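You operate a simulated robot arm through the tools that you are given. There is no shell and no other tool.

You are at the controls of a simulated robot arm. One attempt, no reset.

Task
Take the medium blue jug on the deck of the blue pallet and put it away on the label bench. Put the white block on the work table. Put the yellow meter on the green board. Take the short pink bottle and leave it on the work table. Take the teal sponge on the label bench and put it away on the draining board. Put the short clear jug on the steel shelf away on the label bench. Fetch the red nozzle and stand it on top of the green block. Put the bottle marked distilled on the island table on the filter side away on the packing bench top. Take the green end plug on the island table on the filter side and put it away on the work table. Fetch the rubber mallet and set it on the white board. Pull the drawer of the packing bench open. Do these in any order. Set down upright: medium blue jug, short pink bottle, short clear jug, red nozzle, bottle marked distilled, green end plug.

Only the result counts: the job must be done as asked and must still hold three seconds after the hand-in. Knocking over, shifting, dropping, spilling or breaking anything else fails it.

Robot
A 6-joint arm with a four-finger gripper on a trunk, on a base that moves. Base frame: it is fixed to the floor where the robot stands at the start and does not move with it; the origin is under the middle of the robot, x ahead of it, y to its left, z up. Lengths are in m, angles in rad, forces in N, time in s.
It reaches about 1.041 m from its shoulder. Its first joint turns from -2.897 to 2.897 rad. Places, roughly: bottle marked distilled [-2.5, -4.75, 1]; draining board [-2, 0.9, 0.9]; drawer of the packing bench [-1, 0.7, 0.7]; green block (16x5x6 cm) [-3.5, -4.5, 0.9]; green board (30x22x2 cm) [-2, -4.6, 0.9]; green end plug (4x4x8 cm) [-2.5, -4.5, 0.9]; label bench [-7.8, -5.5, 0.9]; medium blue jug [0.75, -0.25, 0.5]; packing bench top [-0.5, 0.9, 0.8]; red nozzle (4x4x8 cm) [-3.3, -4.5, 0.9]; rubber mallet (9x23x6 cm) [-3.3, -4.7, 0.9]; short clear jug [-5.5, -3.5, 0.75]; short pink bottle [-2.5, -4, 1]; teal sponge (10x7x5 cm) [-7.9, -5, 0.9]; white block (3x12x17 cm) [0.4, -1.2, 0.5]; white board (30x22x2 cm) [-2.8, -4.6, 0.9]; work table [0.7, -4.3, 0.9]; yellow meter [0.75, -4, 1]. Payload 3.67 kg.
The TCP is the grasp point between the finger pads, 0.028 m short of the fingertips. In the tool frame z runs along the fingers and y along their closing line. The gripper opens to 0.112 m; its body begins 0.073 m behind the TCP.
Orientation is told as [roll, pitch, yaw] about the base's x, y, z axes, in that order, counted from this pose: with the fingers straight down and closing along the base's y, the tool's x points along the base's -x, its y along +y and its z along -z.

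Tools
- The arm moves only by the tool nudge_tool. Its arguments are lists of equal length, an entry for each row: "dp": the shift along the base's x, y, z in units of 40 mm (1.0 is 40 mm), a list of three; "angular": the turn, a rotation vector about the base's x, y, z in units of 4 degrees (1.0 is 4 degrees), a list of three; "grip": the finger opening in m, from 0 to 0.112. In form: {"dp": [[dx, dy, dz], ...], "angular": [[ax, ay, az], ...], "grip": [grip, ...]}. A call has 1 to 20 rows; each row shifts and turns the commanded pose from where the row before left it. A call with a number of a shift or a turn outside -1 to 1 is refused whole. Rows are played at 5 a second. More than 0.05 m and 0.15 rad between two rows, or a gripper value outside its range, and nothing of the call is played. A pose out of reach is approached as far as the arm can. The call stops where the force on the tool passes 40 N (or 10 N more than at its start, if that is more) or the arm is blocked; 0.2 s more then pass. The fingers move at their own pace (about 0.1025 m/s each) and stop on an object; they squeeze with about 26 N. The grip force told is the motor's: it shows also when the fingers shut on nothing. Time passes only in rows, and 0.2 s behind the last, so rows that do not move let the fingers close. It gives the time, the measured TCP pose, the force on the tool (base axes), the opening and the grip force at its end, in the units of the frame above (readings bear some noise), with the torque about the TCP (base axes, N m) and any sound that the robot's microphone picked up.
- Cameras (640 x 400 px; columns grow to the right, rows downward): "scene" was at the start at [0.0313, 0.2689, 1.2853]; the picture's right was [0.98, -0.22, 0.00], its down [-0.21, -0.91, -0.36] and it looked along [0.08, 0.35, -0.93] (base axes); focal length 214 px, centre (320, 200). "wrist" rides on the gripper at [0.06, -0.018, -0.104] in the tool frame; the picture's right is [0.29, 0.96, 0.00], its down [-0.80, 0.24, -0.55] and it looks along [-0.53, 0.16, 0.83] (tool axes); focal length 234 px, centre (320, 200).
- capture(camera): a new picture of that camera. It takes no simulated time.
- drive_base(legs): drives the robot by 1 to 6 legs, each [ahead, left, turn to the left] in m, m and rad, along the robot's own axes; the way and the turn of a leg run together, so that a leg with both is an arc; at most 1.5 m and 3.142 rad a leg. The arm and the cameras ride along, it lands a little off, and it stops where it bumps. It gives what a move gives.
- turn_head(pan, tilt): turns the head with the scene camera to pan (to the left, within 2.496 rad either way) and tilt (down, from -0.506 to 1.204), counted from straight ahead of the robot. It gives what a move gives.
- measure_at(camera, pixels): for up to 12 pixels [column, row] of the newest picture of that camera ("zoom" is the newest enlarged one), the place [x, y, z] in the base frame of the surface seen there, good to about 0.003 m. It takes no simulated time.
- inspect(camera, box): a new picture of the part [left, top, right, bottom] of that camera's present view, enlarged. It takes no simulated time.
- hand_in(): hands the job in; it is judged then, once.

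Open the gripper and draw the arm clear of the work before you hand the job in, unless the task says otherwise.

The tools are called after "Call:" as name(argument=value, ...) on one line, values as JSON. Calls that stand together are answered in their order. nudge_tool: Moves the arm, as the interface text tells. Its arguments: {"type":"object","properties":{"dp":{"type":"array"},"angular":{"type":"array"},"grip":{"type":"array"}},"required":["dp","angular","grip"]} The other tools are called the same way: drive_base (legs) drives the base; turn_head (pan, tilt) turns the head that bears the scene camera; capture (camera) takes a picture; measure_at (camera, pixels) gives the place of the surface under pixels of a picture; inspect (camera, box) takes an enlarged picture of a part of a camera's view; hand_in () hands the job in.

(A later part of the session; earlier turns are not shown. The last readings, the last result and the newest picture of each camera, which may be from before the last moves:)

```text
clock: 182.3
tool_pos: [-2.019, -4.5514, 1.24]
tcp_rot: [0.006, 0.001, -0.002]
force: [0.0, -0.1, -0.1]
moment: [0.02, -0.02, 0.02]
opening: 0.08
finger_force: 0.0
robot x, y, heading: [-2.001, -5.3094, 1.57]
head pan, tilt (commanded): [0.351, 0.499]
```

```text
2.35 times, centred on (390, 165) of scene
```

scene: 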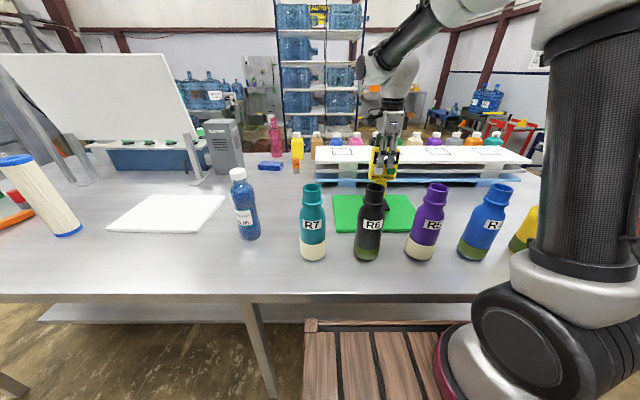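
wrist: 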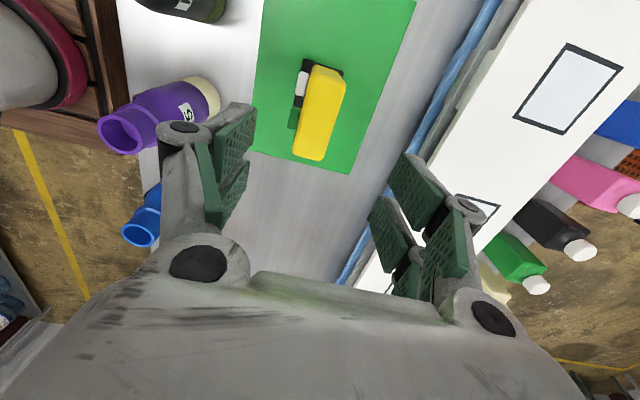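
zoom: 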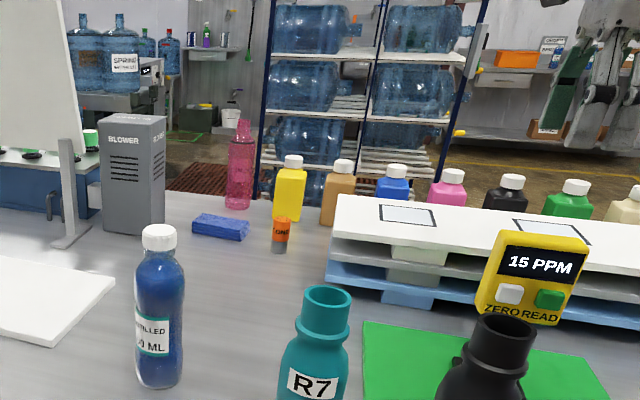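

The pink bottle at (-2.485,-3.93) matches the one asked for, and the DISTILLED bottle stands at the south side. Next come the nozzle and mallet: I draw the arm back over the aisle and slide left.

Call:
nudge_tool(dp=[[0, 0, 0.8], [0, 0, 0.8], [0, -0.9, 0], [0, -0.9, 0], [0, -0.9, 0], [0, -0.9, 0], [0, -0.9, 0], [0, -0.9, 0]], angular=[[0, 0, 0], [0, 0, 0], [0, 0, 0], [0, 0, 0], [0, 0, 0], [0, 0, 0], [0, 0, 0], [0, 0, 0]], grip=[0.08, 0.08, 0.08, 0.08, 0.08, 0.08, 0.08, 0.08])

Call:
drive_base(legs=[[-0.1, 0, 0], [0, 1.2, 0], [0.1, 0, 0]])

Call:
turn_head(pan=0.1, tilt=0.6)

Call:
capture(camera="scene")

```text
clock: 184.1
tool_pos: [-2.018, -4.7683, 1.3035]
tcp_rot: [0.005, -0.001, -0.001]
force: [-0.9, 1.0, 0.0]
moment: [-0.07, -0.06, -0.03]
opening: 0.0798
finger_force: 0.2
robot x, y, heading: [-1.9997, -5.3038, 1.571]
head pan, tilt (commanded): [0.351, 0.499]
```

```text
clock: 191.7
tool_pos: [-3.2245, -4.7723, 1.304]
tcp_rot: [0.006, 0.001, 0.002]
force: [0.7, -0.2, -0.2]
moment: [0.01, 0.0, -0.01]
opening: 0.0799
finger_force: 0.1
robot x, y, heading: [-3.2089, -5.3103, 1.574]
head pan, tilt (commanded): [0.351, 0.499]
```

```text
clock: 192.5
tool_pos: [-3.2244, -4.7734, 1.3047]
tcp_rot: [0.005, 0.0, 0.001]
force: [0.4, 0.9, 0.2]
moment: [0.0, 0.0, 0.0]
opening: 0.0801
finger_force: 0.0
robot x, y, heading: [-3.2064, -5.3118, 1.575]
head pan, tilt (commanded): [0.099, 0.6]
```

```text
taken
```

scene: 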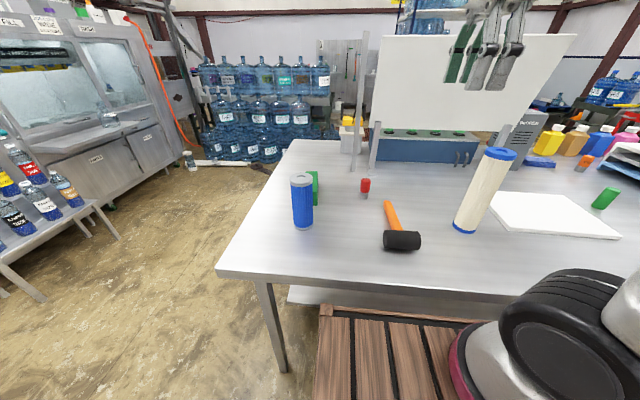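

Now I see the red nozzle (365,188), mallet (398,230), white board (555,213), green end plug (605,198), and the green block behind a blue cylinder (302,200). I zoom and measure.

Call:
inspect(camera="scene", box=[260, 140, 460, 270])

Call:
measure_at(camera="zoom", pixels=[[335, 130], [335, 165], [335, 178], [320, 145], [350, 145], [178, 110], [178, 130], [170, 105], [130, 110], [130, 220], [130, 280], [105, 200]])

Call:
measure_at(camera="zoom", pixels=[[410, 200], [425, 260], [400, 300], [450, 290], [475, 300], [415, 325], [490, 315], [440, 320], [420, 230], [430, 275], [180, 200], [185, 100]])

```text
3.08 times, centred on (360, 205) of scene
```

zoom: 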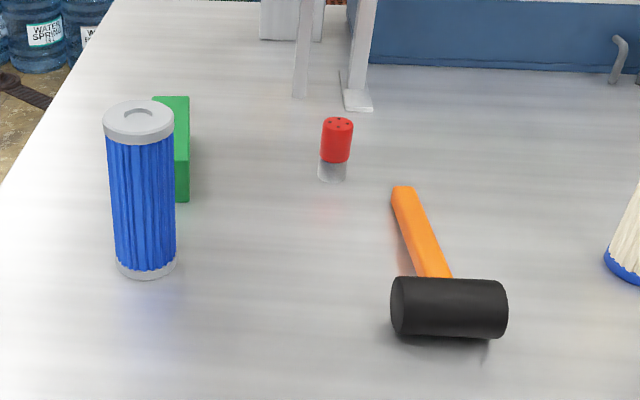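

```text
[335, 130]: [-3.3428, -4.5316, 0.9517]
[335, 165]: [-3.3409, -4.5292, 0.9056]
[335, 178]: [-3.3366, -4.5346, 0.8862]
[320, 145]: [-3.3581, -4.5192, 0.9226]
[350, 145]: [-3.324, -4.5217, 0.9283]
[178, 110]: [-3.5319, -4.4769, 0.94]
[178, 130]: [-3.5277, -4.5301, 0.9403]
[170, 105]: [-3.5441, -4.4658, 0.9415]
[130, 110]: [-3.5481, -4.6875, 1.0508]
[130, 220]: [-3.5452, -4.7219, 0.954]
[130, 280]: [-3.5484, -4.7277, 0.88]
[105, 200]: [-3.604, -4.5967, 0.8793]
```

```text
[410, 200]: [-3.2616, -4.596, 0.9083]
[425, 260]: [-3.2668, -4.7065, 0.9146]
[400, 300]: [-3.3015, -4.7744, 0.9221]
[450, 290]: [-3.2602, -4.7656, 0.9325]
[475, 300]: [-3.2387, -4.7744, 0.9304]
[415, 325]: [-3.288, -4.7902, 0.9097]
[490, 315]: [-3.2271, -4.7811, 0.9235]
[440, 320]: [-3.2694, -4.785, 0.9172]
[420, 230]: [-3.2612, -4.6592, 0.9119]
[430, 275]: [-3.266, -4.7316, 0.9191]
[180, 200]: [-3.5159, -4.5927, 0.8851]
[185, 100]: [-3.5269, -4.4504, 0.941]
```

Nozzle: centre ≈(-3.341,-4.515), top ≈0.96; green block top z 0.94 at about (-3.542,-4.52). I check the whiteboard stand leg near the nozzle.

Call:
measure_at(camera="zoom", pixels=[[357, 100], [345, 85], [360, 60], [365, 20], [300, 85], [305, 30], [170, 98], [187, 155], [330, 118], [337, 120], [160, 100], [183, 180]])

Call:
measure_at(camera="scene", pixels=[[360, 130], [375, 70], [358, 60], [365, 155], [540, 215], [490, 215], [610, 235], [525, 195], [605, 190], [600, 205], [470, 230], [495, 155]])

```text
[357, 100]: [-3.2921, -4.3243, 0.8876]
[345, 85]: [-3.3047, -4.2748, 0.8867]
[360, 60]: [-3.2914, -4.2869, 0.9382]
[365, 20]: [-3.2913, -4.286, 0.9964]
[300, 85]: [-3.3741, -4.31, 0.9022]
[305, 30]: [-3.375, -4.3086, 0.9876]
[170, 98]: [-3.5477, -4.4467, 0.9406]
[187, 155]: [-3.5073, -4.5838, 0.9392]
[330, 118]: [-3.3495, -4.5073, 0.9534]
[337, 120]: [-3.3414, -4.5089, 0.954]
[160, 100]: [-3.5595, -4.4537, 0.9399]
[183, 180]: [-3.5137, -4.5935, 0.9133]
```

```text
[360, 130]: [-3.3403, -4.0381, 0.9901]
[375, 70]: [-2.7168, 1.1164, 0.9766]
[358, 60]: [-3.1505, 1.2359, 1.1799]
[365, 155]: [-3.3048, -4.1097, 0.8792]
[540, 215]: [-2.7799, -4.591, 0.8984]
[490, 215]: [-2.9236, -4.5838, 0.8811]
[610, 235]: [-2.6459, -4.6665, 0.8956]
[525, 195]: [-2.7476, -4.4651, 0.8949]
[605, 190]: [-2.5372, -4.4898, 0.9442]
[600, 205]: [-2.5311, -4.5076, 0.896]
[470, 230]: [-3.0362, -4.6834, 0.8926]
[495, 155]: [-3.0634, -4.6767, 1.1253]
```

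The stand is clear at y≥-4.32. I move above the nozzle.

Call:
nudge_tool(dp=[[-0.42, 0.92, -0.3], [-0.42, 0.92, -0.3], [-0.42, 0.92, -0.3], [-0.42, 0.92, -0.3], [-0.42, 0.92, -0.3], [-0.42, 0.92, -0.3], [-0.42, 0.92, -0.3], [0, 0, -0.9]], angular=[[0, 0, 0], [0, 0, 0], [0, 0, 0], [0, 0, 0], [0, 0, 0], [0, 0, 0], [0, 0, 0], [0, 0, 0]], grip=[0.08, 0.08, 0.08, 0.08, 0.08, 0.08, 0.08, 0.08])

Call:
capture(camera="wrist")

Call:
capture(camera="scene")

```text
clock: 194.3
tool_pos: [-3.3432, -4.515, 1.1857]
tcp_rot: [0.007, 0.001, 0.001]
force: [-0.4, -0.2, 0.3]
moment: [0.02, 0.03, 0.01]
opening: 0.08
finger_force: 0.2
robot x, y, heading: [-3.2117, -5.3129, 1.576]
head pan, tilt (commanded): [0.099, 0.6]
```

```text
taken
```

wrist: 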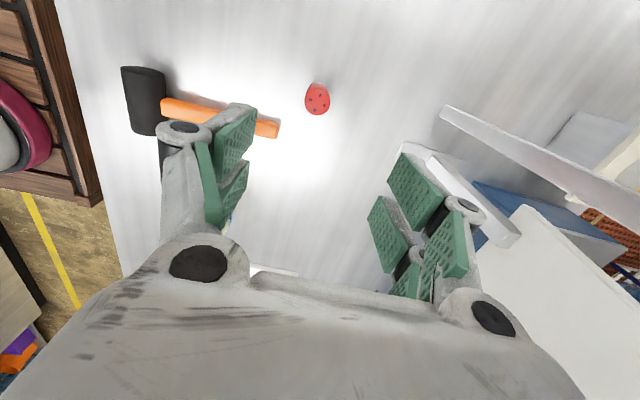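

```text
taken
```

scene: 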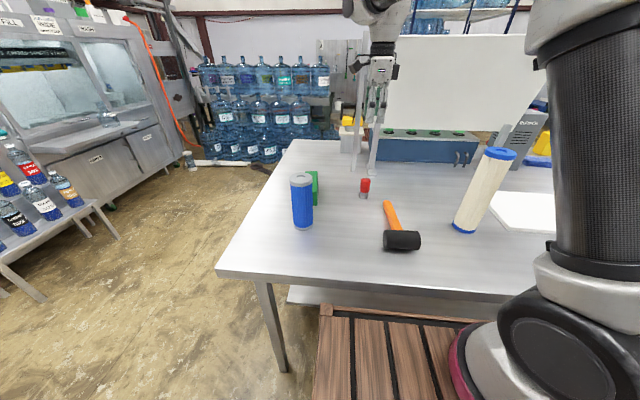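

I measure the nozzle top and the stand parts in the wrist view.

Call:
measure_at(camera="wrist", pixels=[[317, 98], [308, 98], [327, 98], [318, 84], [317, 112], [450, 112], [480, 195], [520, 230], [560, 175], [430, 165], [275, 130]])

```text
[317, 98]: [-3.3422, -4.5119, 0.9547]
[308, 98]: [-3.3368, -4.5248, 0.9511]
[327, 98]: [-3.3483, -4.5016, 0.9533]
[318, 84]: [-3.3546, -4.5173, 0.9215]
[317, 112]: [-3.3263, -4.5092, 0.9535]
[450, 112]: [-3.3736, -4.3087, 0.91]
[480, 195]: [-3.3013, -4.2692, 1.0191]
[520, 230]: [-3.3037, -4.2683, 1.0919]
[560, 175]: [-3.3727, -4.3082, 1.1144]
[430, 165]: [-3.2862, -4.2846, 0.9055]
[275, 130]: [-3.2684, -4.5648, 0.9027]
```

Nozzle centre (-3.340,-4.513). I descend to z 0.93 and close.

Call:
nudge_tool(dp=[[0.08, 0.05, -0.91], [0, 0, -0.91], [0, 0, -0.91], [0, 0, -0.91], [0, 0, -0.91], [0, 0, -0.91], [0, 0, -0.91], [0, 0, 0]], angular=[[0, 0, 0], [0, 0, 0], [0, 0, 0], [0, 0, 0], [0, 0, 0], [0, 0, 0], [0, 0, 0], [0, 0, 0]], grip=[0.08, 0.08, 0.08, 0.08, 0.08, 0.08, 0.08, 0.08])

Call:
nudge_tool(dp=[[0, 0, 0], [0, 0, 0], [0, 0, 0]], angular=[[0, 0, 0], [0, 0, 0], [0, 0, 0]], grip=[0.03, 0.03, 0.03])

Call:
capture(camera="wrist")

```text
clock: 196.1
tool_pos: [-3.339, -4.5115, 0.9293]
tcp_rot: [0.007, 0.002, 0.003]
force: [0.0, -0.4, 0.1]
moment: [-0.02, 0.01, 0.01]
opening: 0.0801
finger_force: 0.0
robot x, y, heading: [-3.2104, -5.3111, 1.574]
head pan, tilt (commanded): [0.099, 0.6]
```

```text
clock: 196.9
tool_pos: [-3.3389, -4.511, 0.9287]
tcp_rot: [0.005, 0.0, 0.002]
force: [-0.5, 0.0, -1.0]
moment: [0.01, -0.04, 0.0]
opening: 0.0336
finger_force: 26.0
robot x, y, heading: [-3.2084, -5.3102, 1.573]
head pan, tilt (commanded): [0.099, 0.6]
```

```text
taken
```

wrist: 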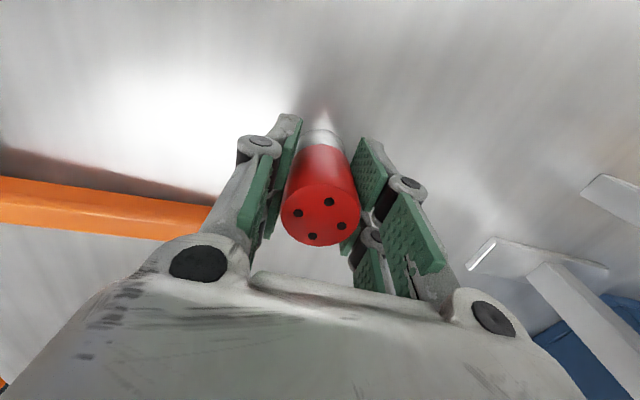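

The nozzle is gripped. I lift it and bring it over the green block to look from above.

Call:
nudge_tool(dp=[[0, 0, 0.5], [0, 0, 0.9], [0, 0, 0.9], [0, 0, 0.9], [0, 0, 0.9], [0, 0, 0.9], [-0.9, 0, 0], [-0.9, 0, 0], [-0.9, 0, 0], [-0.9, 0, 0], [-0.9, 0, 0], [-0.58, 0, 0]], angular=[[0, 0, 0], [0, 0, 0], [0, 0, 0], [0, 0, 0], [0, 0, 0], [0, 0, 0], [0, 0, 0], [0, 0, 0], [0, 0, 0], [0, 0, 0], [0, 0, 0], [0, 0, 0]], grip=[0.03, 0.03, 0.03, 0.03, 0.03, 0.03, 0.03, 0.03, 0.03, 0.03, 0.03, 0.03])

Call:
capture(camera="wrist")

Call:
capture(camera="scene")

```text
clock: 199.5
tool_pos: [-3.5414, -4.5121, 1.1302]
tcp_rot: [0.007, 0.002, 0.002]
force: [0.5, 0.0, -1.0]
moment: [0.06, 0.04, 0.01]
opening: 0.0334
finger_force: 25.5
robot x, y, heading: [-3.2068, -5.3108, 1.578]
head pan, tilt (commanded): [0.099, 0.6]
```

```text
taken
```

wrist: 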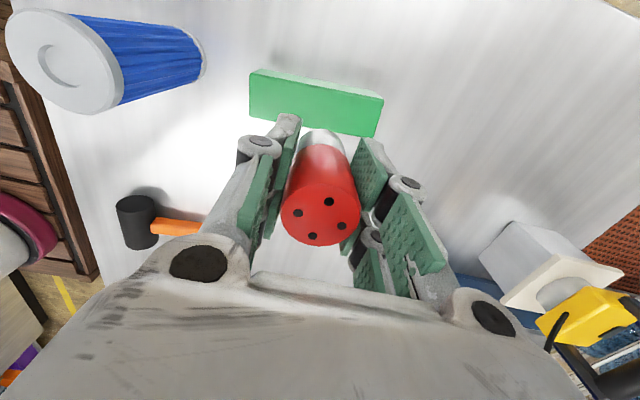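

```text
taken
```

scene: 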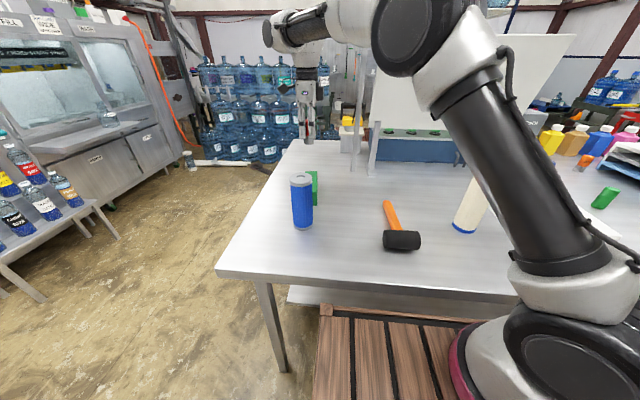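

The block's top is visible at (315,100) in the wrist view; I measure its corners.

Call:
measure_at(camera="wrist", pixels=[[253, 78], [380, 102], [373, 130], [252, 112], [315, 100], [290, 95], [350, 110], [265, 72], [375, 96], [300, 80]])

```text
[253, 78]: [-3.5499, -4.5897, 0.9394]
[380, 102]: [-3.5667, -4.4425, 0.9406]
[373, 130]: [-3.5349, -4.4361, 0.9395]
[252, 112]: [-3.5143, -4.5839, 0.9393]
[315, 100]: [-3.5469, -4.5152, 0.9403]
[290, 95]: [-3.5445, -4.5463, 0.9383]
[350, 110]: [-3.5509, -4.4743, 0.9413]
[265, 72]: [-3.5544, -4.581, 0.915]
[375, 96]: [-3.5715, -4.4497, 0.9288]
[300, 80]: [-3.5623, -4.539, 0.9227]
```

TCP is right over the block centre (-3.541,-4.512). I lower the nozzle to just above the block's top (contact expected at TCP z≈0.989).

Call:
nudge_tool(dp=[[0, 0, -0.9], [0, 0, -0.9], [0, 0, -0.9], [0, 0, -0.6], [0, 0, 0], [0, 0, -0.1], [0, 0, -0.06]], angular=[[0, 0, 0], [0, 0, 0], [0, 0, 0], [0, 0, 0], [0, 0, 0], [0, 0, 0], [0, 0, 0]], grip=[0.03, 0.03, 0.03, 0.03, 0.03, 0.03, 0.03])

Call:
capture(camera="wrist")

```text
clock: 201.1
tool_pos: [-3.5421, -4.5131, 0.9903]
tcp_rot: [0.006, 0.0, 0.0]
force: [-0.1, 1.0, -1.0]
moment: [-0.03, 0.03, 0.01]
opening: 0.0335
finger_force: 25.9
robot x, y, heading: [-3.2057, -5.3112, 1.577]
head pan, tilt (commanded): [0.099, 0.6]
```

```text
taken
```

wrist: 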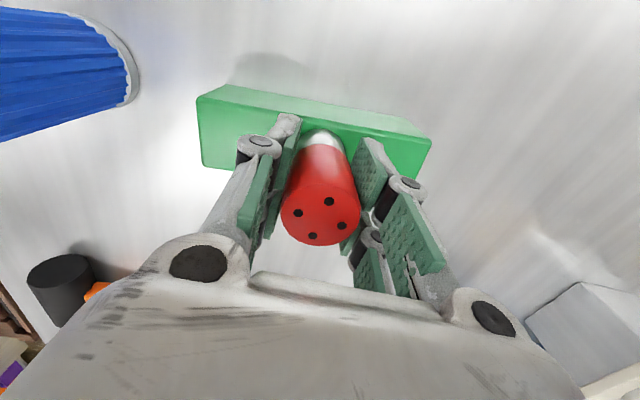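

Nearly touching. I lower by about a millimetre per row until a contact force shows.

Call:
nudge_tool(dp=[[0, 0, -0.03], [0, 0, -0.03], [0, 0, 0]], angular=[[0, 0, 0], [0, 0, 0], [0, 0, 0]], grip=[0.03, 0.03, 0.03])

```text
clock: 201.9
tool_pos: [-3.5424, -4.5128, 0.988]
tcp_rot: [0.008, 0.002, 0.003]
force: [0.2, -0.2, 6.0]
moment: [0.02, -0.04, 0.01]
opening: 0.0334
finger_force: 26.0
robot x, y, heading: [-3.2074, -5.313, 1.576]
head pan, tilt (commanded): [0.099, 0.6]
```

Contact at +6 N. I open gently and rise.

Call:
nudge_tool(dp=[[0, 0, 0], [0, 0, 0], [0, 0, 0], [0, 0, 0.5], [0, 0, 0.9], [0, 0, 0.9], [0, 0, 0.9], [0, 0, 0.9], [0, 0, 0.9]], angular=[[0, 0, 0], [0, 0, 0], [0, 0, 0], [0, 0, 0], [0, 0, 0], [0, 0, 0], [0, 0, 0], [0, 0, 0], [0, 0, 0]], grip=[0.045, 0.07, 0.07, 0.07, 0.07, 0.07, 0.07, 0.07, 0.07])

Call:
capture(camera="wrist")

Call:
inspect(camera="scene", box=[260, 120, 460, 270])

```text
clock: 203.9
tool_pos: [-3.5416, -4.5123, 1.1879]
tcp_rot: [0.006, 0.0, 0.003]
force: [-1.0, 0.1, 0.0]
moment: [-0.04, 0.01, -0.01]
opening: 0.0702
finger_force: 0.1
robot x, y, heading: [-3.2086, -5.3129, 1.574]
head pan, tilt (commanded): [0.099, 0.6]
```

```text
taken
```

wrist: 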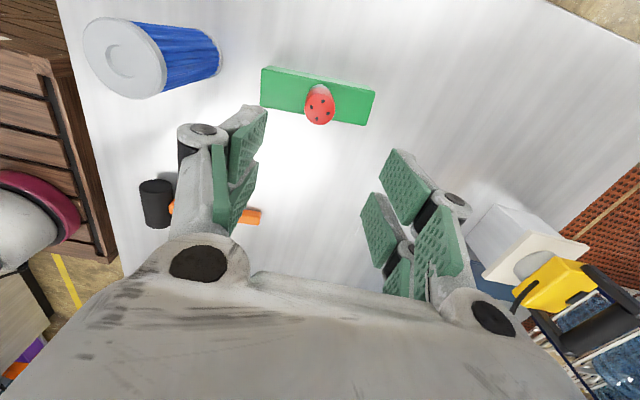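

```text
2.67 times, centred on (360, 195) of scene
```

zoom: 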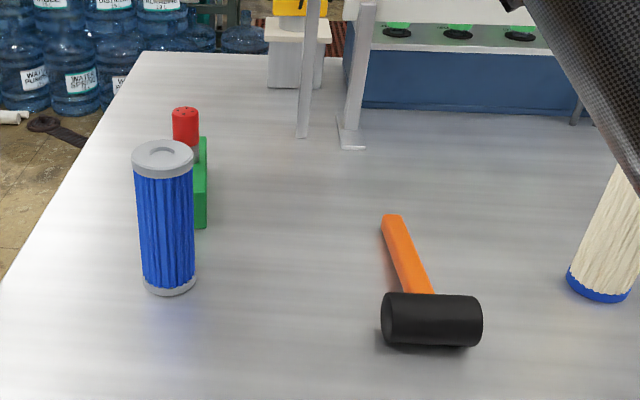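

The nozzle stands upright on the green block. Next the mallet: I rotate the tool +90° (closing along x) while moving over its handle just behind the head.

Call:
nudge_tool(dp=[[0.35, -0.25, 0], [0.35, -0.25, 0], [0.35, -0.25, 0], [0.35, -0.25, 0], [0.35, -0.25, 0], [0.35, -0.25, 0], [0.35, -0.25, 0], [0.35, -0.25, 0], [0.35, -0.25, 0], [0.35, -0.25, 0], [0.35, -0.25, 0], [0.35, -0.25, 0], [0.35, -0.25, 0], [0.35, -0.25, 0], [0.35, -0.25, 0], [0.35, -0.25, 0], [0.35, -0.25, 0], [0.35, -0.25, 0], [0.35, -0.25, 0], [0.35, -0.25, 0]], angular=[[0, 0, 1], [0, 0, 1], [0, 0, 1], [0, 0, 1], [0, 0, 1], [0, 0, 1], [0, 0, 1], [0, 0, 1], [0, 0, 1], [0, 0, 1], [0, 0, 1], [0, 0, 1], [0, 0, 1], [0, 0, 1], [0, 0, 1], [0, 0, 1], [0, 0, 1], [0, 0, 1], [0, 0, 1], [0, 0, 1]], grip=[0.07, 0.07, 0.07, 0.07, 0.07, 0.07, 0.07, 0.07, 0.07, 0.07, 0.07, 0.07, 0.07, 0.07, 0.07, 0.07, 0.07, 0.07, 0.07, 0.07])

Call:
nudge_tool(dp=[[0, 0, -0.5], [0, 0, -0.5], [0, 0, -0.5]], angular=[[0, 0, 0.83], [0, 0, 0.83], [0, 0, 0.83]], grip=[0.07, 0.07, 0.07])

Call:
capture(camera="wrist")

```text
clock: 208.1
tool_pos: [-3.2617, -4.7126, 1.1902]
tcp_rot: [0.004, 0.0, 1.4]
force: [0.6, 0.0, 0.5]
moment: [-0.05, 0.01, -0.02]
opening: 0.07
finger_force: 0.0
robot x, y, heading: [-3.207, -5.3113, 1.58]
head pan, tilt (commanded): [0.099, 0.6]
```

```text
clock: 208.9
tool_pos: [-3.2633, -4.7113, 1.1286]
tcp_rot: [0.007, -0.001, 1.575]
force: [0.1, -0.7, 0.1]
moment: [0.03, -0.01, -0.05]
opening: 0.0702
finger_force: 0.1
robot x, y, heading: [-3.2073, -5.3113, 1.577]
head pan, tilt (commanded): [0.099, 0.6]
```

```text
taken
```

wrist: 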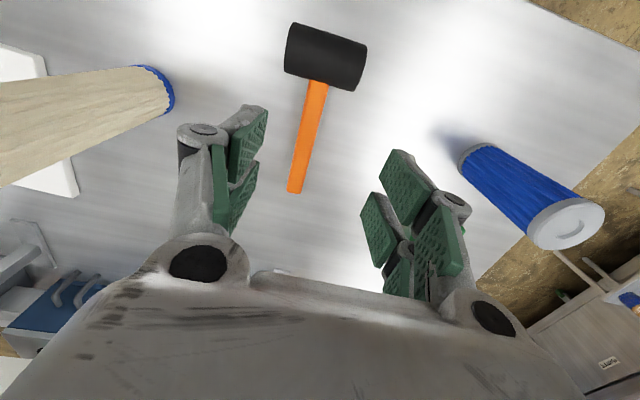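

The mallet is below: head at (325,55), handle (308,135). I measure it.

Call:
measure_at(camera="wrist", pixels=[[288, 45], [365, 65], [325, 30], [322, 75], [325, 55], [311, 95], [303, 150], [295, 188], [318, 100], [306, 100], [312, 130], [298, 130]])

```text
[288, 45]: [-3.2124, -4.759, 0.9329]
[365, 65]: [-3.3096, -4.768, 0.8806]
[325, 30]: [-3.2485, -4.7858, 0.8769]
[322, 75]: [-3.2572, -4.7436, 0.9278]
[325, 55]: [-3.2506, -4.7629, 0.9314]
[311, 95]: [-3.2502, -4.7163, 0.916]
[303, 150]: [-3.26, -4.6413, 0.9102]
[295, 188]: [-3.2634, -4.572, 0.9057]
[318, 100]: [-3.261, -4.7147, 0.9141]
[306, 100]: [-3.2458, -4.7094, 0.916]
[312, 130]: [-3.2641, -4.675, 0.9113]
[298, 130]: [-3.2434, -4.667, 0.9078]
```

Handle near the head is at x≈-3.251, y≈-4.71, top z 0.916, slightly rotated by ~5°. I align, descend to z 0.917 and close.

Call:
nudge_tool(dp=[[0.15, 0.05, -0.88], [0.15, 0.05, -0.88], [0, 0, -0.88], [0, 0, -0.88], [0, 0, -0.88], [0, 0, -0.85], [0, 0, 0]], angular=[[0, 0, 0.6], [0, 0, 0.6], [0, 0, 0], [0, 0, 0], [0, 0, 0], [0, 0, 0], [0, 0, 0]], grip=[0.07, 0.07, 0.07, 0.07, 0.07, 0.07, 0.07])

Call:
capture(camera="wrist")

```text
clock: 210.1
tool_pos: [-3.2505, -4.7088, 0.9517]
tcp_rot: [0.008, -0.002, 1.657]
force: [-3.3, -5.0, 13.4]
moment: [-0.44, 0.58, 0.14]
opening: 0.0765
finger_force: 5.0
robot x, y, heading: [-3.2092, -5.3125, 1.577]
head pan, tilt (commanded): [0.099, 0.6]
stopped in row 6: the force on the tool passed its limit at 101 N (the readings are from after the stop); the commanded pose is now the measured one
```

```text
taken
```

wrist: 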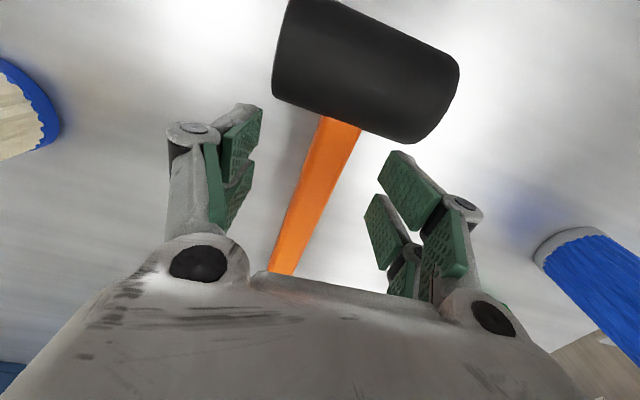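

The fingers' edge met the mallet head's top (101 N peak, pushed straight down). I back up and re-measure the mallet.

Call:
nudge_tool(dp=[[0, 0, 0.8], [0, 0, 0.9], [0, 0, 0.9], [0, 0, 0.9]], angular=[[0, 0, 0], [0, 0, 0], [0, 0, 0], [0, 0, 0]], grip=[0.112, 0.112, 0.112, 0.112])

Call:
capture(camera="wrist")

Call:
inspect(camera="scene", box=[260, 120, 460, 270])

```text
clock: 211.1
tool_pos: [-3.25, -4.7082, 1.0925]
tcp_rot: [0.008, -0.001, 1.658]
force: [-0.8, -0.1, 0.1]
moment: [-0.03, -0.01, 0.0]
opening: 0.1122
finger_force: 0.0
robot x, y, heading: [-3.2073, -5.317, 1.578]
head pan, tilt (commanded): [0.099, 0.6]
```

```text
taken
```

wrist: 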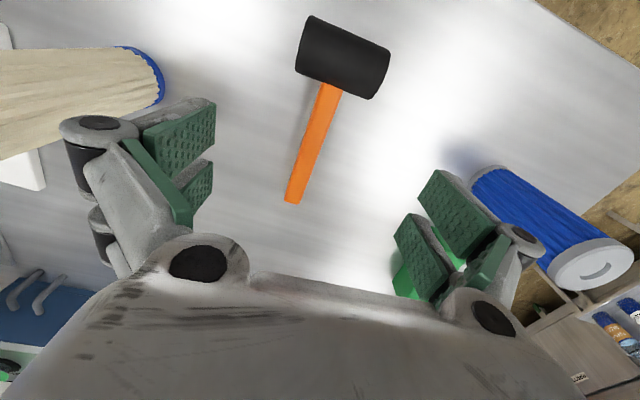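

```text
2.67 times, centred on (360, 195) of scene
```

zoom: 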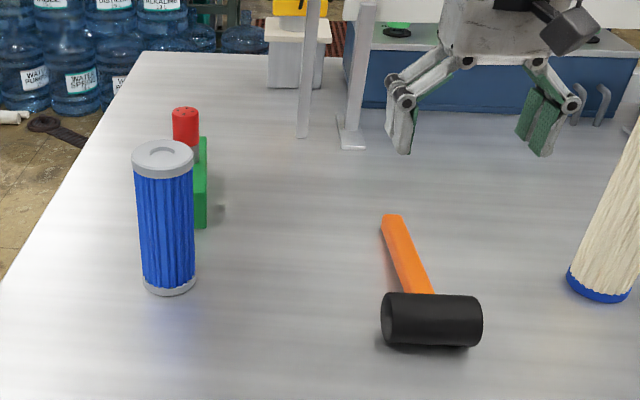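

The mallet hasn't moved. I measure the head's ends for a grasp across its 9 cm length.

Call:
measure_at(camera="wrist", pixels=[[300, 42], [385, 75], [345, 55], [310, 20], [390, 55], [305, 70], [370, 95], [322, 38], [370, 62], [330, 82], [325, 100], [318, 130]])

Call:
measure_at(camera="zoom", pixels=[[385, 320], [392, 300], [478, 305], [480, 330], [435, 298], [430, 320], [405, 345], [465, 345], [400, 240], [420, 280]])

```text
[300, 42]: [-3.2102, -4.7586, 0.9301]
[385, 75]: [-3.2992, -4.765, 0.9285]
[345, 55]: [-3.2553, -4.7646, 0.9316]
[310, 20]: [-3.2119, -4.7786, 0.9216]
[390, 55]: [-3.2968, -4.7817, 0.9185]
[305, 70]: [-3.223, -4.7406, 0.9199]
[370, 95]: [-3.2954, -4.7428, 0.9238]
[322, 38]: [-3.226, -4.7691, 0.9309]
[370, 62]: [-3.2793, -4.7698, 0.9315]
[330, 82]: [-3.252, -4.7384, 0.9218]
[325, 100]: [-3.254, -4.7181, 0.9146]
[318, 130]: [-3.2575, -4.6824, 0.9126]
```

```text
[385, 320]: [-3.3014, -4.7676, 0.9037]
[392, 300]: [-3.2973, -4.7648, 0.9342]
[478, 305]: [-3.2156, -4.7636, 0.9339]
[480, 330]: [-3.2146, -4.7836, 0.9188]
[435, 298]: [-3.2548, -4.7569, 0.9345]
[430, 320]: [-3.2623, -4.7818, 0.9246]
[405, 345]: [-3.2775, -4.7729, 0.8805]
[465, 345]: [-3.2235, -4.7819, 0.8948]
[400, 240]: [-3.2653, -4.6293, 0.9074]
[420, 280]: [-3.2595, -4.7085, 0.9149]
```

Head: x -3.302…-3.211, y≈-4.763, z 0.88–0.932. I move over it with the gripper fully open and descend to z≈0.918 astride it.

Call:
nudge_tool(dp=[[-0.08, -0.69, 0], [-0.08, -0.69, 0], [0, 0, -0.85], [0, 0, -0.85], [0, 0, -0.8], [0, 0, 0]], angular=[[0, 0, 0], [0, 0, 0], [0, 0, 0], [0, 0, 0], [0, 0, 0], [0, 0, 0]], grip=[0.112, 0.112, 0.112, 0.112, 0.112, 0.112])

Call:
capture(camera="wrist")

Call:
inspect(camera="scene", box=[300, 150, 500, 290])

```text
clock: 212.5
tool_pos: [-3.2559, -4.7636, 0.9907]
tcp_rot: [0.009, -0.001, 1.655]
force: [-0.2, 0.3, 0.6]
moment: [0.0, 0.02, 0.02]
opening: 0.112
finger_force: 0.0
robot x, y, heading: [-3.2124, -5.3126, 1.577]
head pan, tilt (commanded): [0.099, 0.6]
```

```text
taken
```

wrist: 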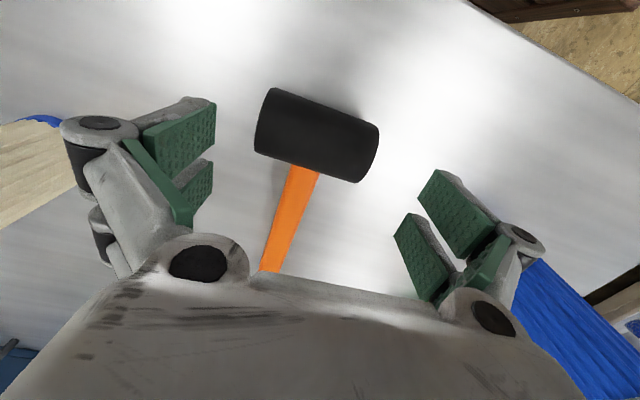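

```text
2.86 times, centred on (400, 220) of scene
```

zoom: 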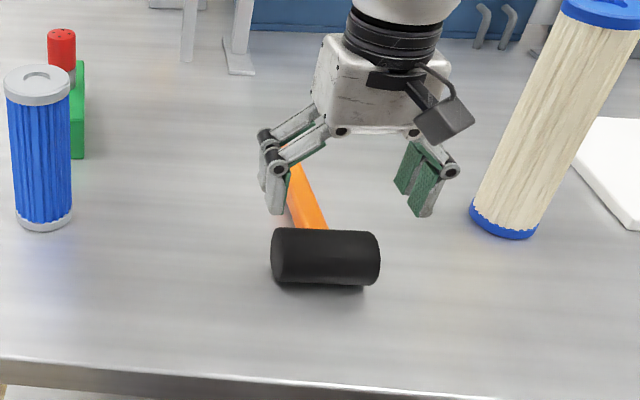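

The fingers are well astride the head. I descend the remaining 7 cm and close.

Call:
nudge_tool(dp=[[0, 0, -0.6], [0, 0, -0.6], [0, 0, -0.6], [0, 0, 0]], angular=[[0, 0, 0], [0, 0, 0], [0, 0, 0], [0, 0, 0]], grip=[0.112, 0.112, 0.112, 0.112])

Call:
nudge_tool(dp=[[0, 0, 0], [0, 0, 0], [0, 0, 0]], angular=[[0, 0, 0], [0, 0, 0], [0, 0, 0]], grip=[0.08, 0.08, 0.08])

Call:
capture(camera="wrist")

```text
clock: 213.5
tool_pos: [-3.2575, -4.7635, 0.9186]
tcp_rot: [0.009, 0.001, 1.657]
force: [-0.4, -0.2, 0.6]
moment: [-0.02, 0.01, 0.03]
opening: 0.1118
finger_force: 0.0
robot x, y, heading: [-3.2079, -5.3146, 1.578]
head pan, tilt (commanded): [0.099, 0.6]
```

```text
clock: 214.3
tool_pos: [-3.2575, -4.7626, 0.919]
tcp_rot: [0.009, -0.001, 1.656]
force: [6.4, 0.0, 6.9]
moment: [0.11, -0.33, -0.33]
opening: 0.0922
finger_force: 25.8
robot x, y, heading: [-3.2095, -5.3148, 1.576]
head pan, tilt (commanded): [0.099, 0.6]
```

```text
taken
```

wrist: 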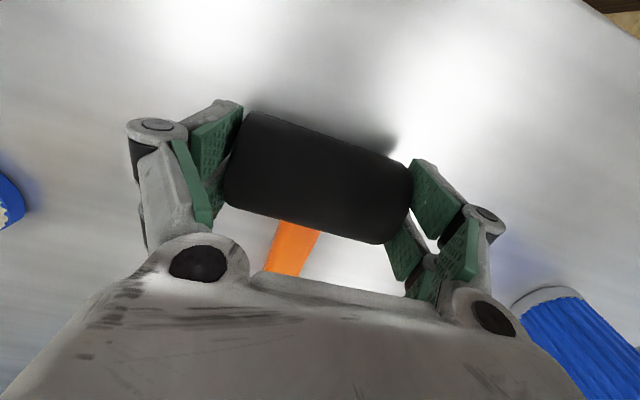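

Gripped across the head (0.092). I lift slowly and check the mallet stays level.

Call:
nudge_tool(dp=[[0, 0, 0.4], [0, 0, 0.6], [0, 0, 0.8], [0, 0, 0.9], [0, 0, 0.9], [0, 0, 0.9]], angular=[[0, 0, 0], [0, 0, 0], [0, 0, 0], [0, 0, 0], [0, 0, 0], [0, 0, 0]], grip=[0.08, 0.08, 0.08, 0.08, 0.08, 0.08])

Call:
inspect(camera="scene", box=[300, 100, 560, 270])

Call:
capture(camera="wrist")

```text
clock: 215.7
tool_pos: [-3.2566, -4.7632, 1.098]
tcp_rot: [0.008, 0.0, 1.658]
force: [-0.4, 0.4, -4.3]
moment: [-0.15, -0.05, -0.01]
opening: 0.092
finger_force: 26.2
robot x, y, heading: [-3.2066, -5.3119, 1.577]
head pan, tilt (commanded): [0.099, 0.6]
```

```text
2.35 times, centred on (430, 185) of scene
```

zoom: 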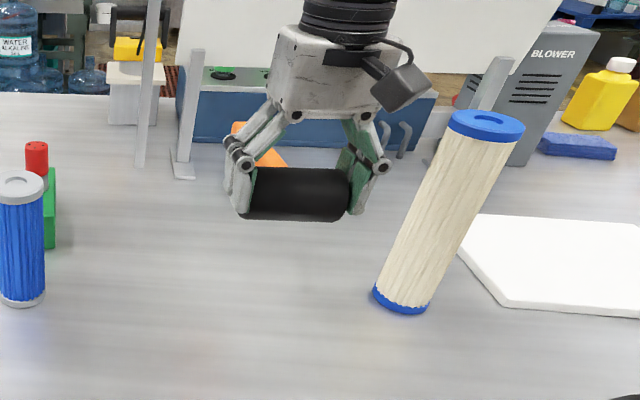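

```text
taken
```

wrist: 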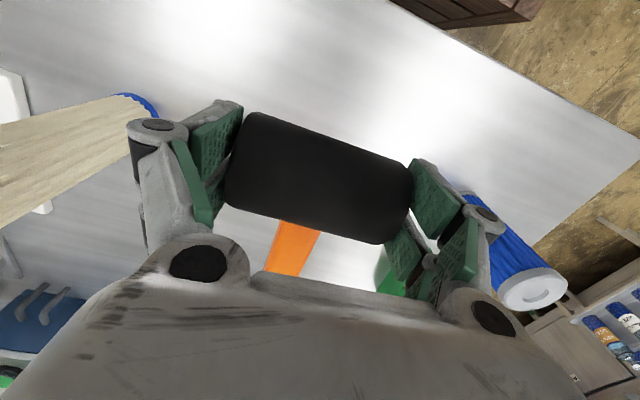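

The mallet hangs level. Before crossing over the cartridge I measure the white board and the whiteboard panel/legs behind it.

Call:
capture(camera="scene")

Call:
measure_at(camera="scene", pixels=[[440, 125], [440, 60], [520, 60], [505, 130], [500, 145], [498, 200], [518, 228], [615, 240], [570, 195], [515, 195], [600, 215], [490, 155]])

```text
taken
```

scene: 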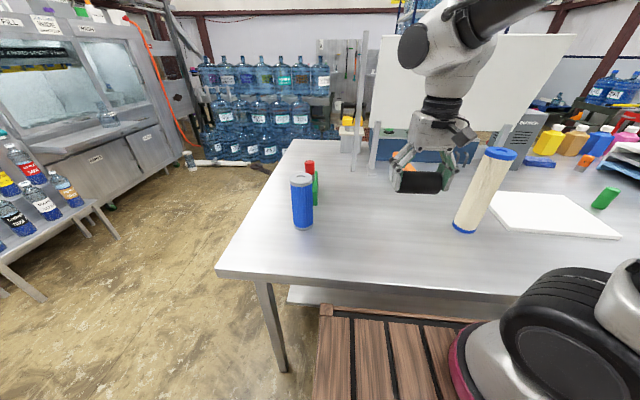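

```text
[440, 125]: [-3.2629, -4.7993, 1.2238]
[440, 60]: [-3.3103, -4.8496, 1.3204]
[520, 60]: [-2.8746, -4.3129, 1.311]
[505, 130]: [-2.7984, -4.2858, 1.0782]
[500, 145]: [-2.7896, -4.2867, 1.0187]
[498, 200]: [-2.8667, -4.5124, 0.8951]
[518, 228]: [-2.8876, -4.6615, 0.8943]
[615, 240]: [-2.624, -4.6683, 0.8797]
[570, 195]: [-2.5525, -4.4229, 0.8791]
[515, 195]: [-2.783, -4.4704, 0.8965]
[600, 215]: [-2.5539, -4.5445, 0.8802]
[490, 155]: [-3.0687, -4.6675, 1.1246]
```

I zoom on the white board for its corners.

Call:
inspect(camera="scene", box=[440, 140, 640, 260])

Call:
measure_at(camera="zoom", pixels=[[172, 165], [360, 168], [575, 298], [250, 275], [300, 220], [525, 210], [510, 195], [520, 165], [400, 185], [160, 175]])

```text
3.20 times, centred on (540, 200) of scene
```

zoom: 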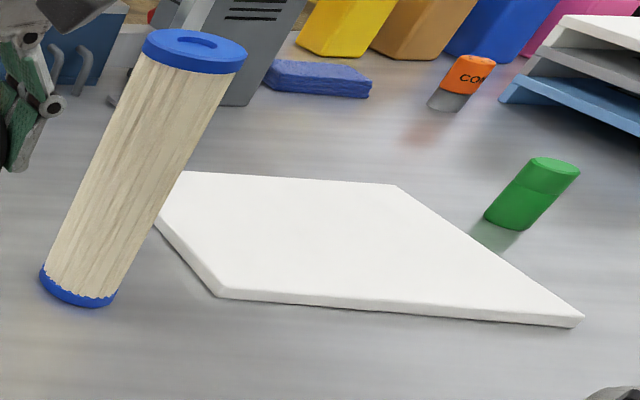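

```text
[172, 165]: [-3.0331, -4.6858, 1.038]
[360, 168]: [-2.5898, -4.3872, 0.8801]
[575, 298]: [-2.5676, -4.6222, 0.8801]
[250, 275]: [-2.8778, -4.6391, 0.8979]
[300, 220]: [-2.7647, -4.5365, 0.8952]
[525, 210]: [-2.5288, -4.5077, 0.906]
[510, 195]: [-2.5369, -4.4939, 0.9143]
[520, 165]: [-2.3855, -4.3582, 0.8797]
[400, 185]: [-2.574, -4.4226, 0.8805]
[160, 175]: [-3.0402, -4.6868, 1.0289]
```

Call:
measure_at(camera="zoom", pixels=[[190, 178], [390, 190], [570, 312], [222, 288], [165, 218], [480, 255], [300, 185], [400, 300], [560, 315], [195, 255], [385, 193], [450, 230]])

```text
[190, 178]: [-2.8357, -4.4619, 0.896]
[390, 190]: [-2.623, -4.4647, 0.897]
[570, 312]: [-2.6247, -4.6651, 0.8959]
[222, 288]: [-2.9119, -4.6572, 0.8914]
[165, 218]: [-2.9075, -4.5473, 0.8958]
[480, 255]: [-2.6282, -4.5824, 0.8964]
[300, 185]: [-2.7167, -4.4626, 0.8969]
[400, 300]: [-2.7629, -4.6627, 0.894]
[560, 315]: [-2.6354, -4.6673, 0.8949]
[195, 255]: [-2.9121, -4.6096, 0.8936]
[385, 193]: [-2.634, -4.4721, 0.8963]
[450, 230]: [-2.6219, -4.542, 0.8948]
```

White board: centre (-2.767,-4.565), top 0.896. I raise the mallet above the cartridge and carry it across while turning it so the handle points +x.

Call:
nudge_tool(dp=[[0, 0, 0.9], [0, 0, 0.9], [0, 0, 0.9], [0, 0, 0.9], [0.427, 0.206, 0], [0.427, 0.206, 0], [0.427, 0.206, 0], [0.427, 0.206, 0], [0.427, 0.206, 0], [0.427, 0.206, 0], [0.427, 0.206, 0], [0.427, 0.206, 0], [0.427, 0.206, 0], [0.427, 0.206, 0], [0.427, 0.206, 0], [0.427, 0.206, 0], [0.427, 0.206, 0], [0.427, 0.206, 0], [0.427, 0.206, 0], [0.427, 0.206, 0]], angular=[[0, 0, 0], [0, 0, 0], [0, 0, 0], [0, 0, 0], [0, 0, -0.989], [0, 0, -0.989], [0, 0, -0.989], [0, 0, -0.989], [0, 0, -0.989], [0, 0, -0.989], [0, 0, -0.989], [0, 0, -0.989], [0, 0, -0.989], [0, 0, -0.989], [0, 0, -0.989], [0, 0, -0.989], [0, 0, -0.989], [0, 0, -0.989], [0, 0, -0.989], [0, 0, -0.989]], grip=[0.08, 0.08, 0.08, 0.08, 0.08, 0.08, 0.08, 0.08, 0.08, 0.08, 0.08, 0.08, 0.08, 0.08, 0.08, 0.08, 0.08, 0.08, 0.08, 0.08])

Call:
nudge_tool(dp=[[0.427, 0.206, 0], [0.427, 0.206, 0], [0.427, 0.206, 0], [0.427, 0.206, 0], [0.427, 0.206, 0], [0.427, 0.206, 0], [0.427, 0.206, 0], [0.427, 0.206, 0]], angular=[[0, 0, -0.989], [0, 0, -0.989], [0, 0, -0.989], [0, 0, -0.989], [0, 0, -0.989], [0, 0, -0.989], [0, 0, -0.989], [0, 0, -0.989]], grip=[0.08, 0.08, 0.08, 0.08, 0.08, 0.08, 0.08, 0.08])

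Call:
capture(camera="scene")

Call:
capture(camera="wrist")

```text
clock: 219.9
tool_pos: [-2.984, -4.6327, 1.2432]
tcp_rot: [0.009, -0.002, 0.551]
force: [-0.2, -0.4, -3.5]
moment: [-0.06, 0.1, 0.01]
opening: 0.092
finger_force: 25.8
robot x, y, heading: [-3.2074, -5.3113, 1.571]
head pan, tilt (commanded): [0.099, 0.6]
```

```text
clock: 221.7
tool_pos: [-2.8459, -4.5666, 1.2425]
tcp_rot: [0.007, -0.002, -0.004]
force: [-0.4, 0.2, -3.8]
moment: [0.03, 0.12, -0.02]
opening: 0.0915
finger_force: 26.3
robot x, y, heading: [-3.2046, -5.3141, 1.578]
head pan, tilt (commanded): [0.099, 0.6]
```

```text
taken
```

scene: 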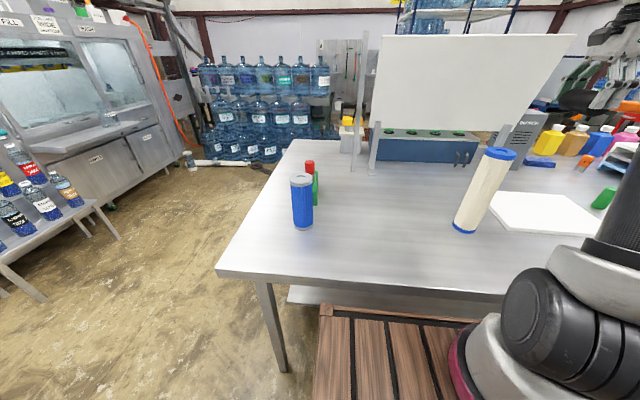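

```text
taken
```

wrist: 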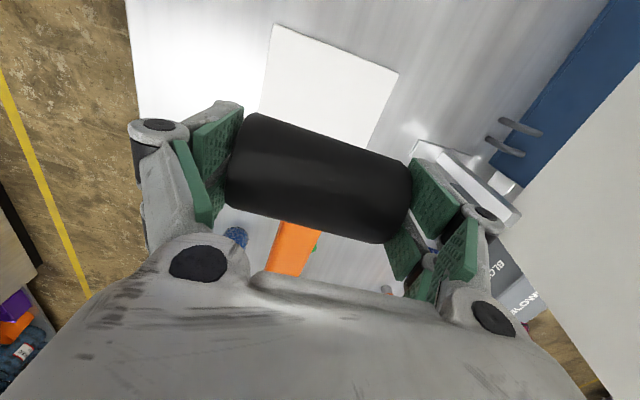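

The whiteboard stand is near the right fingers in the wrist view; I measure its distance before descending.

Call:
measure_at(camera="wrist", pixels=[[560, 240], [520, 250], [600, 180], [470, 190], [440, 160], [515, 215], [275, 30], [395, 75], [265, 100], [365, 140], [520, 130]])

```text
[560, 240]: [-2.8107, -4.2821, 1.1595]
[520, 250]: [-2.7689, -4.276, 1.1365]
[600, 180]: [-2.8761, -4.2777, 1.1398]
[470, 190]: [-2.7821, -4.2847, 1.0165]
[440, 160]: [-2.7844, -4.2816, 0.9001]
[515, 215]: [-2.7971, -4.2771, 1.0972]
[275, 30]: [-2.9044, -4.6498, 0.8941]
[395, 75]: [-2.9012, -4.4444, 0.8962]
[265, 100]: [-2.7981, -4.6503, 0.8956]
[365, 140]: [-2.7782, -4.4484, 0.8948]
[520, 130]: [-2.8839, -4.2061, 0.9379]
```

The stand's plane is y≈-4.28, leaving about 18 cm. I lower the mallet to just above the board.

Call:
nudge_tool(dp=[[0, 0.1, -0.93], [0, 0, -0.93], [0, 0, -0.93], [0, 0, -0.93], [0, 0, -0.93], [0, 0, -0.93], [0, 0, -0.93], [0, 0, -0.75], [0, 0, 0], [0, 0, -0.12], [0, 0, -0.08], [0, 0, -0.06]], angular=[[0, 0, 0], [0, 0, 0], [0, 0, 0], [0, 0, 0], [0, 0, 0], [0, 0, 0], [0, 0, 0], [0, 0, 0], [0, 0, 0], [0, 0, 0], [0, 0, 0], [0, 0, 0]], grip=[0.08, 0.08, 0.08, 0.08, 0.08, 0.08, 0.08, 0.08, 0.08, 0.08, 0.08, 0.08])

Call:
capture(camera="wrist")

```text
clock: 224.3
tool_pos: [-2.8472, -4.5618, 0.9418]
tcp_rot: [0.009, 0.0, -0.002]
force: [-0.1, 0.3, -3.7]
moment: [0.02, 0.15, 0.0]
opening: 0.0911
finger_force: 25.8
robot x, y, heading: [-3.2091, -5.3132, 1.573]
head pan, tilt (commanded): [0.099, 0.6]
```

```text
taken
```

wrist: 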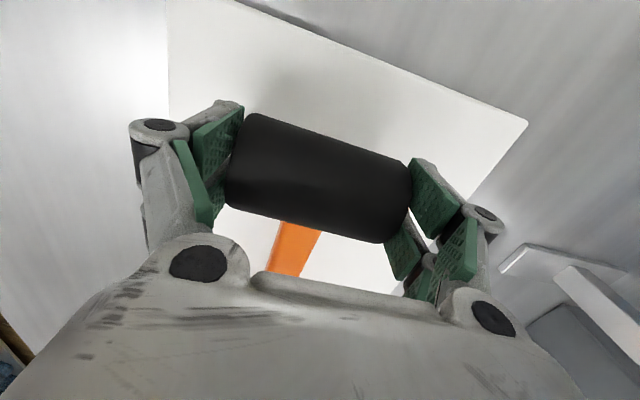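

About 6 mm remain. I lower slowly to contact.

Call:
nudge_tool(dp=[[0, 0, -0.07], [0, 0, -0.06], [0, 0, -0.05], [0, 0, 0]], angular=[[0, 0, 0], [0, 0, 0], [0, 0, 0], [0, 0, 0]], grip=[0.08, 0.08, 0.08, 0.08])

```text
clock: 225.3
tool_pos: [-2.8458, -4.5644, 0.9361]
tcp_rot: [0.01, -0.001, -0.001]
force: [-1.7, -3.5, 13.8]
moment: [-0.49, -0.23, -0.18]
opening: 0.0912
finger_force: 26.0
robot x, y, heading: [-3.206, -5.311, 1.573]
head pan, tilt (commanded): [0.099, 0.6]
```

Contact at +13.8 N. I open and rise.

Call:
nudge_tool(dp=[[0, 0, 0], [0, 0, 0], [0, 0, 0.4], [0, 0, 0.9], [0, 0, 0.9], [0, 0, 0.9], [0, 0, 0.9], [0, 0, 0.9], [0, 0, 0.9]], angular=[[0, 0, 0], [0, 0, 0], [0, 0, 0], [0, 0, 0], [0, 0, 0], [0, 0, 0], [0, 0, 0], [0, 0, 0], [0, 0, 0]], grip=[0.112, 0.112, 0.112, 0.112, 0.112, 0.112, 0.112, 0.112, 0.112])

Call:
capture(camera="wrist")

Call:
turn_head(pan=-0.25, tilt=0.6)

Call:
capture(camera="scene")

```text
clock: 227.3
tool_pos: [-2.8476, -4.5607, 1.1673]
tcp_rot: [0.008, 0.0, -0.002]
force: [0.3, -0.1, -0.5]
moment: [-0.04, 0.0, 0.0]
opening: 0.112
finger_force: 0.1
robot x, y, heading: [-3.2091, -5.3097, 1.576]
head pan, tilt (commanded): [0.099, 0.6]
```

```text
taken
```

wrist: 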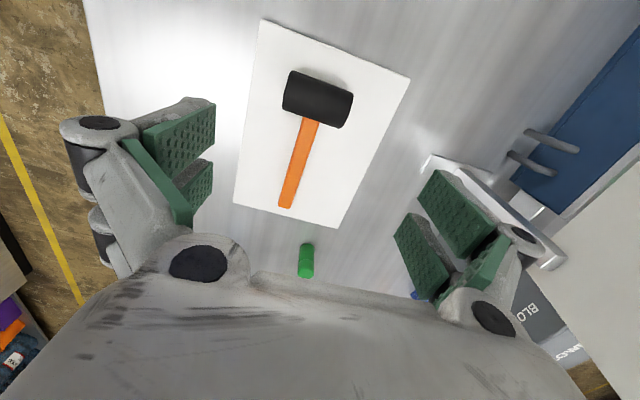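

```text
clock: 228.2
tool_pos: [-2.847, -4.5619, 1.1685]
tcp_rot: [0.009, -0.001, -0.003]
force: [0.3, -0.2, 0.0]
moment: [-0.01, -0.01, -0.02]
opening: 0.1119
finger_force: 0.0
robot x, y, heading: [-3.2056, -5.3113, 1.573]
head pan, tilt (commanded): [-0.25, 0.6]
```

```text
taken
```

scene: 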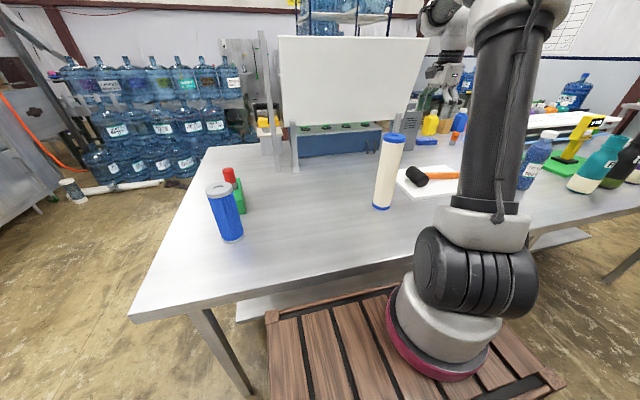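

The mallet lies fully on the white board. Next the green end plug: I raise and draw the arm back, then slide right to face it.

Call:
nudge_tool(dp=[[0, -0.5, 0.8], [0, -0.9, 0.4], [0, -0.9, 0.4], [0, -0.9, 0.4], [0, -0.9, 0.4], [0, -0.9, 0.4], [0, -0.9, 0]], angular=[[0, 0, 0], [0, 0, 0], [0, 0, 0], [0, 0, 0], [0, 0, 0], [0, 0, 0], [0, 0, 0]], grip=[0.07, 0.07, 0.07, 0.07, 0.07, 0.07, 0.07])

Call:
drive_base(legs=[[0, -0.6, 0]])

Call:
turn_head(pan=0.0, tilt=0.6)

Call:
capture(camera="scene")

```text
clock: 229.8
tool_pos: [-2.8465, -4.7981, 1.278]
tcp_rot: [0.007, 0.0, -0.003]
force: [0.3, 0.8, -0.2]
moment: [-0.06, 0.03, 0.04]
opening: 0.0698
finger_force: 0.1
robot x, y, heading: [-3.2067, -5.3113, 1.576]
head pan, tilt (commanded): [-0.25, 0.6]
```

```text
clock: 233.2
tool_pos: [-2.2435, -4.797, 1.2787]
tcp_rot: [0.01, 0.002, -0.004]
force: [-1.1, 0.1, 0.0]
moment: [-0.01, 0.01, 0.0]
opening: 0.0703
finger_force: 0.1
robot x, y, heading: [-2.6045, -5.3089, 1.573]
head pan, tilt (commanded): [-0.25, 0.6]
```

```text
clock: 233.9
tool_pos: [-2.243, -4.7951, 1.279]
tcp_rot: [0.009, 0.0, -0.003]
force: [-0.1, 0.3, 0.1]
moment: [0.02, -0.02, 0.01]
opening: 0.0702
finger_force: 0.0
robot x, y, heading: [-2.6071, -5.3097, 1.574]
head pan, tilt (commanded): [0.0, 0.6]
```

```text
taken
```

scene: 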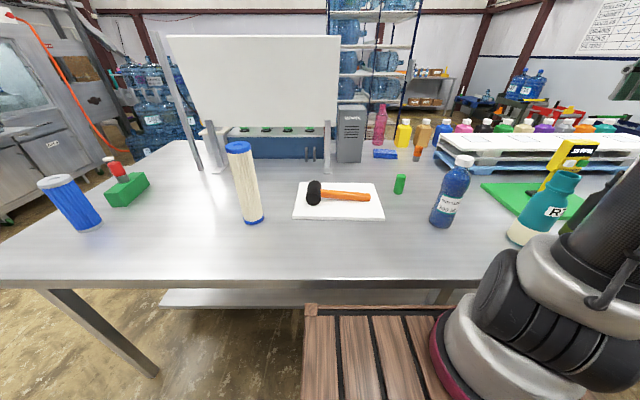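

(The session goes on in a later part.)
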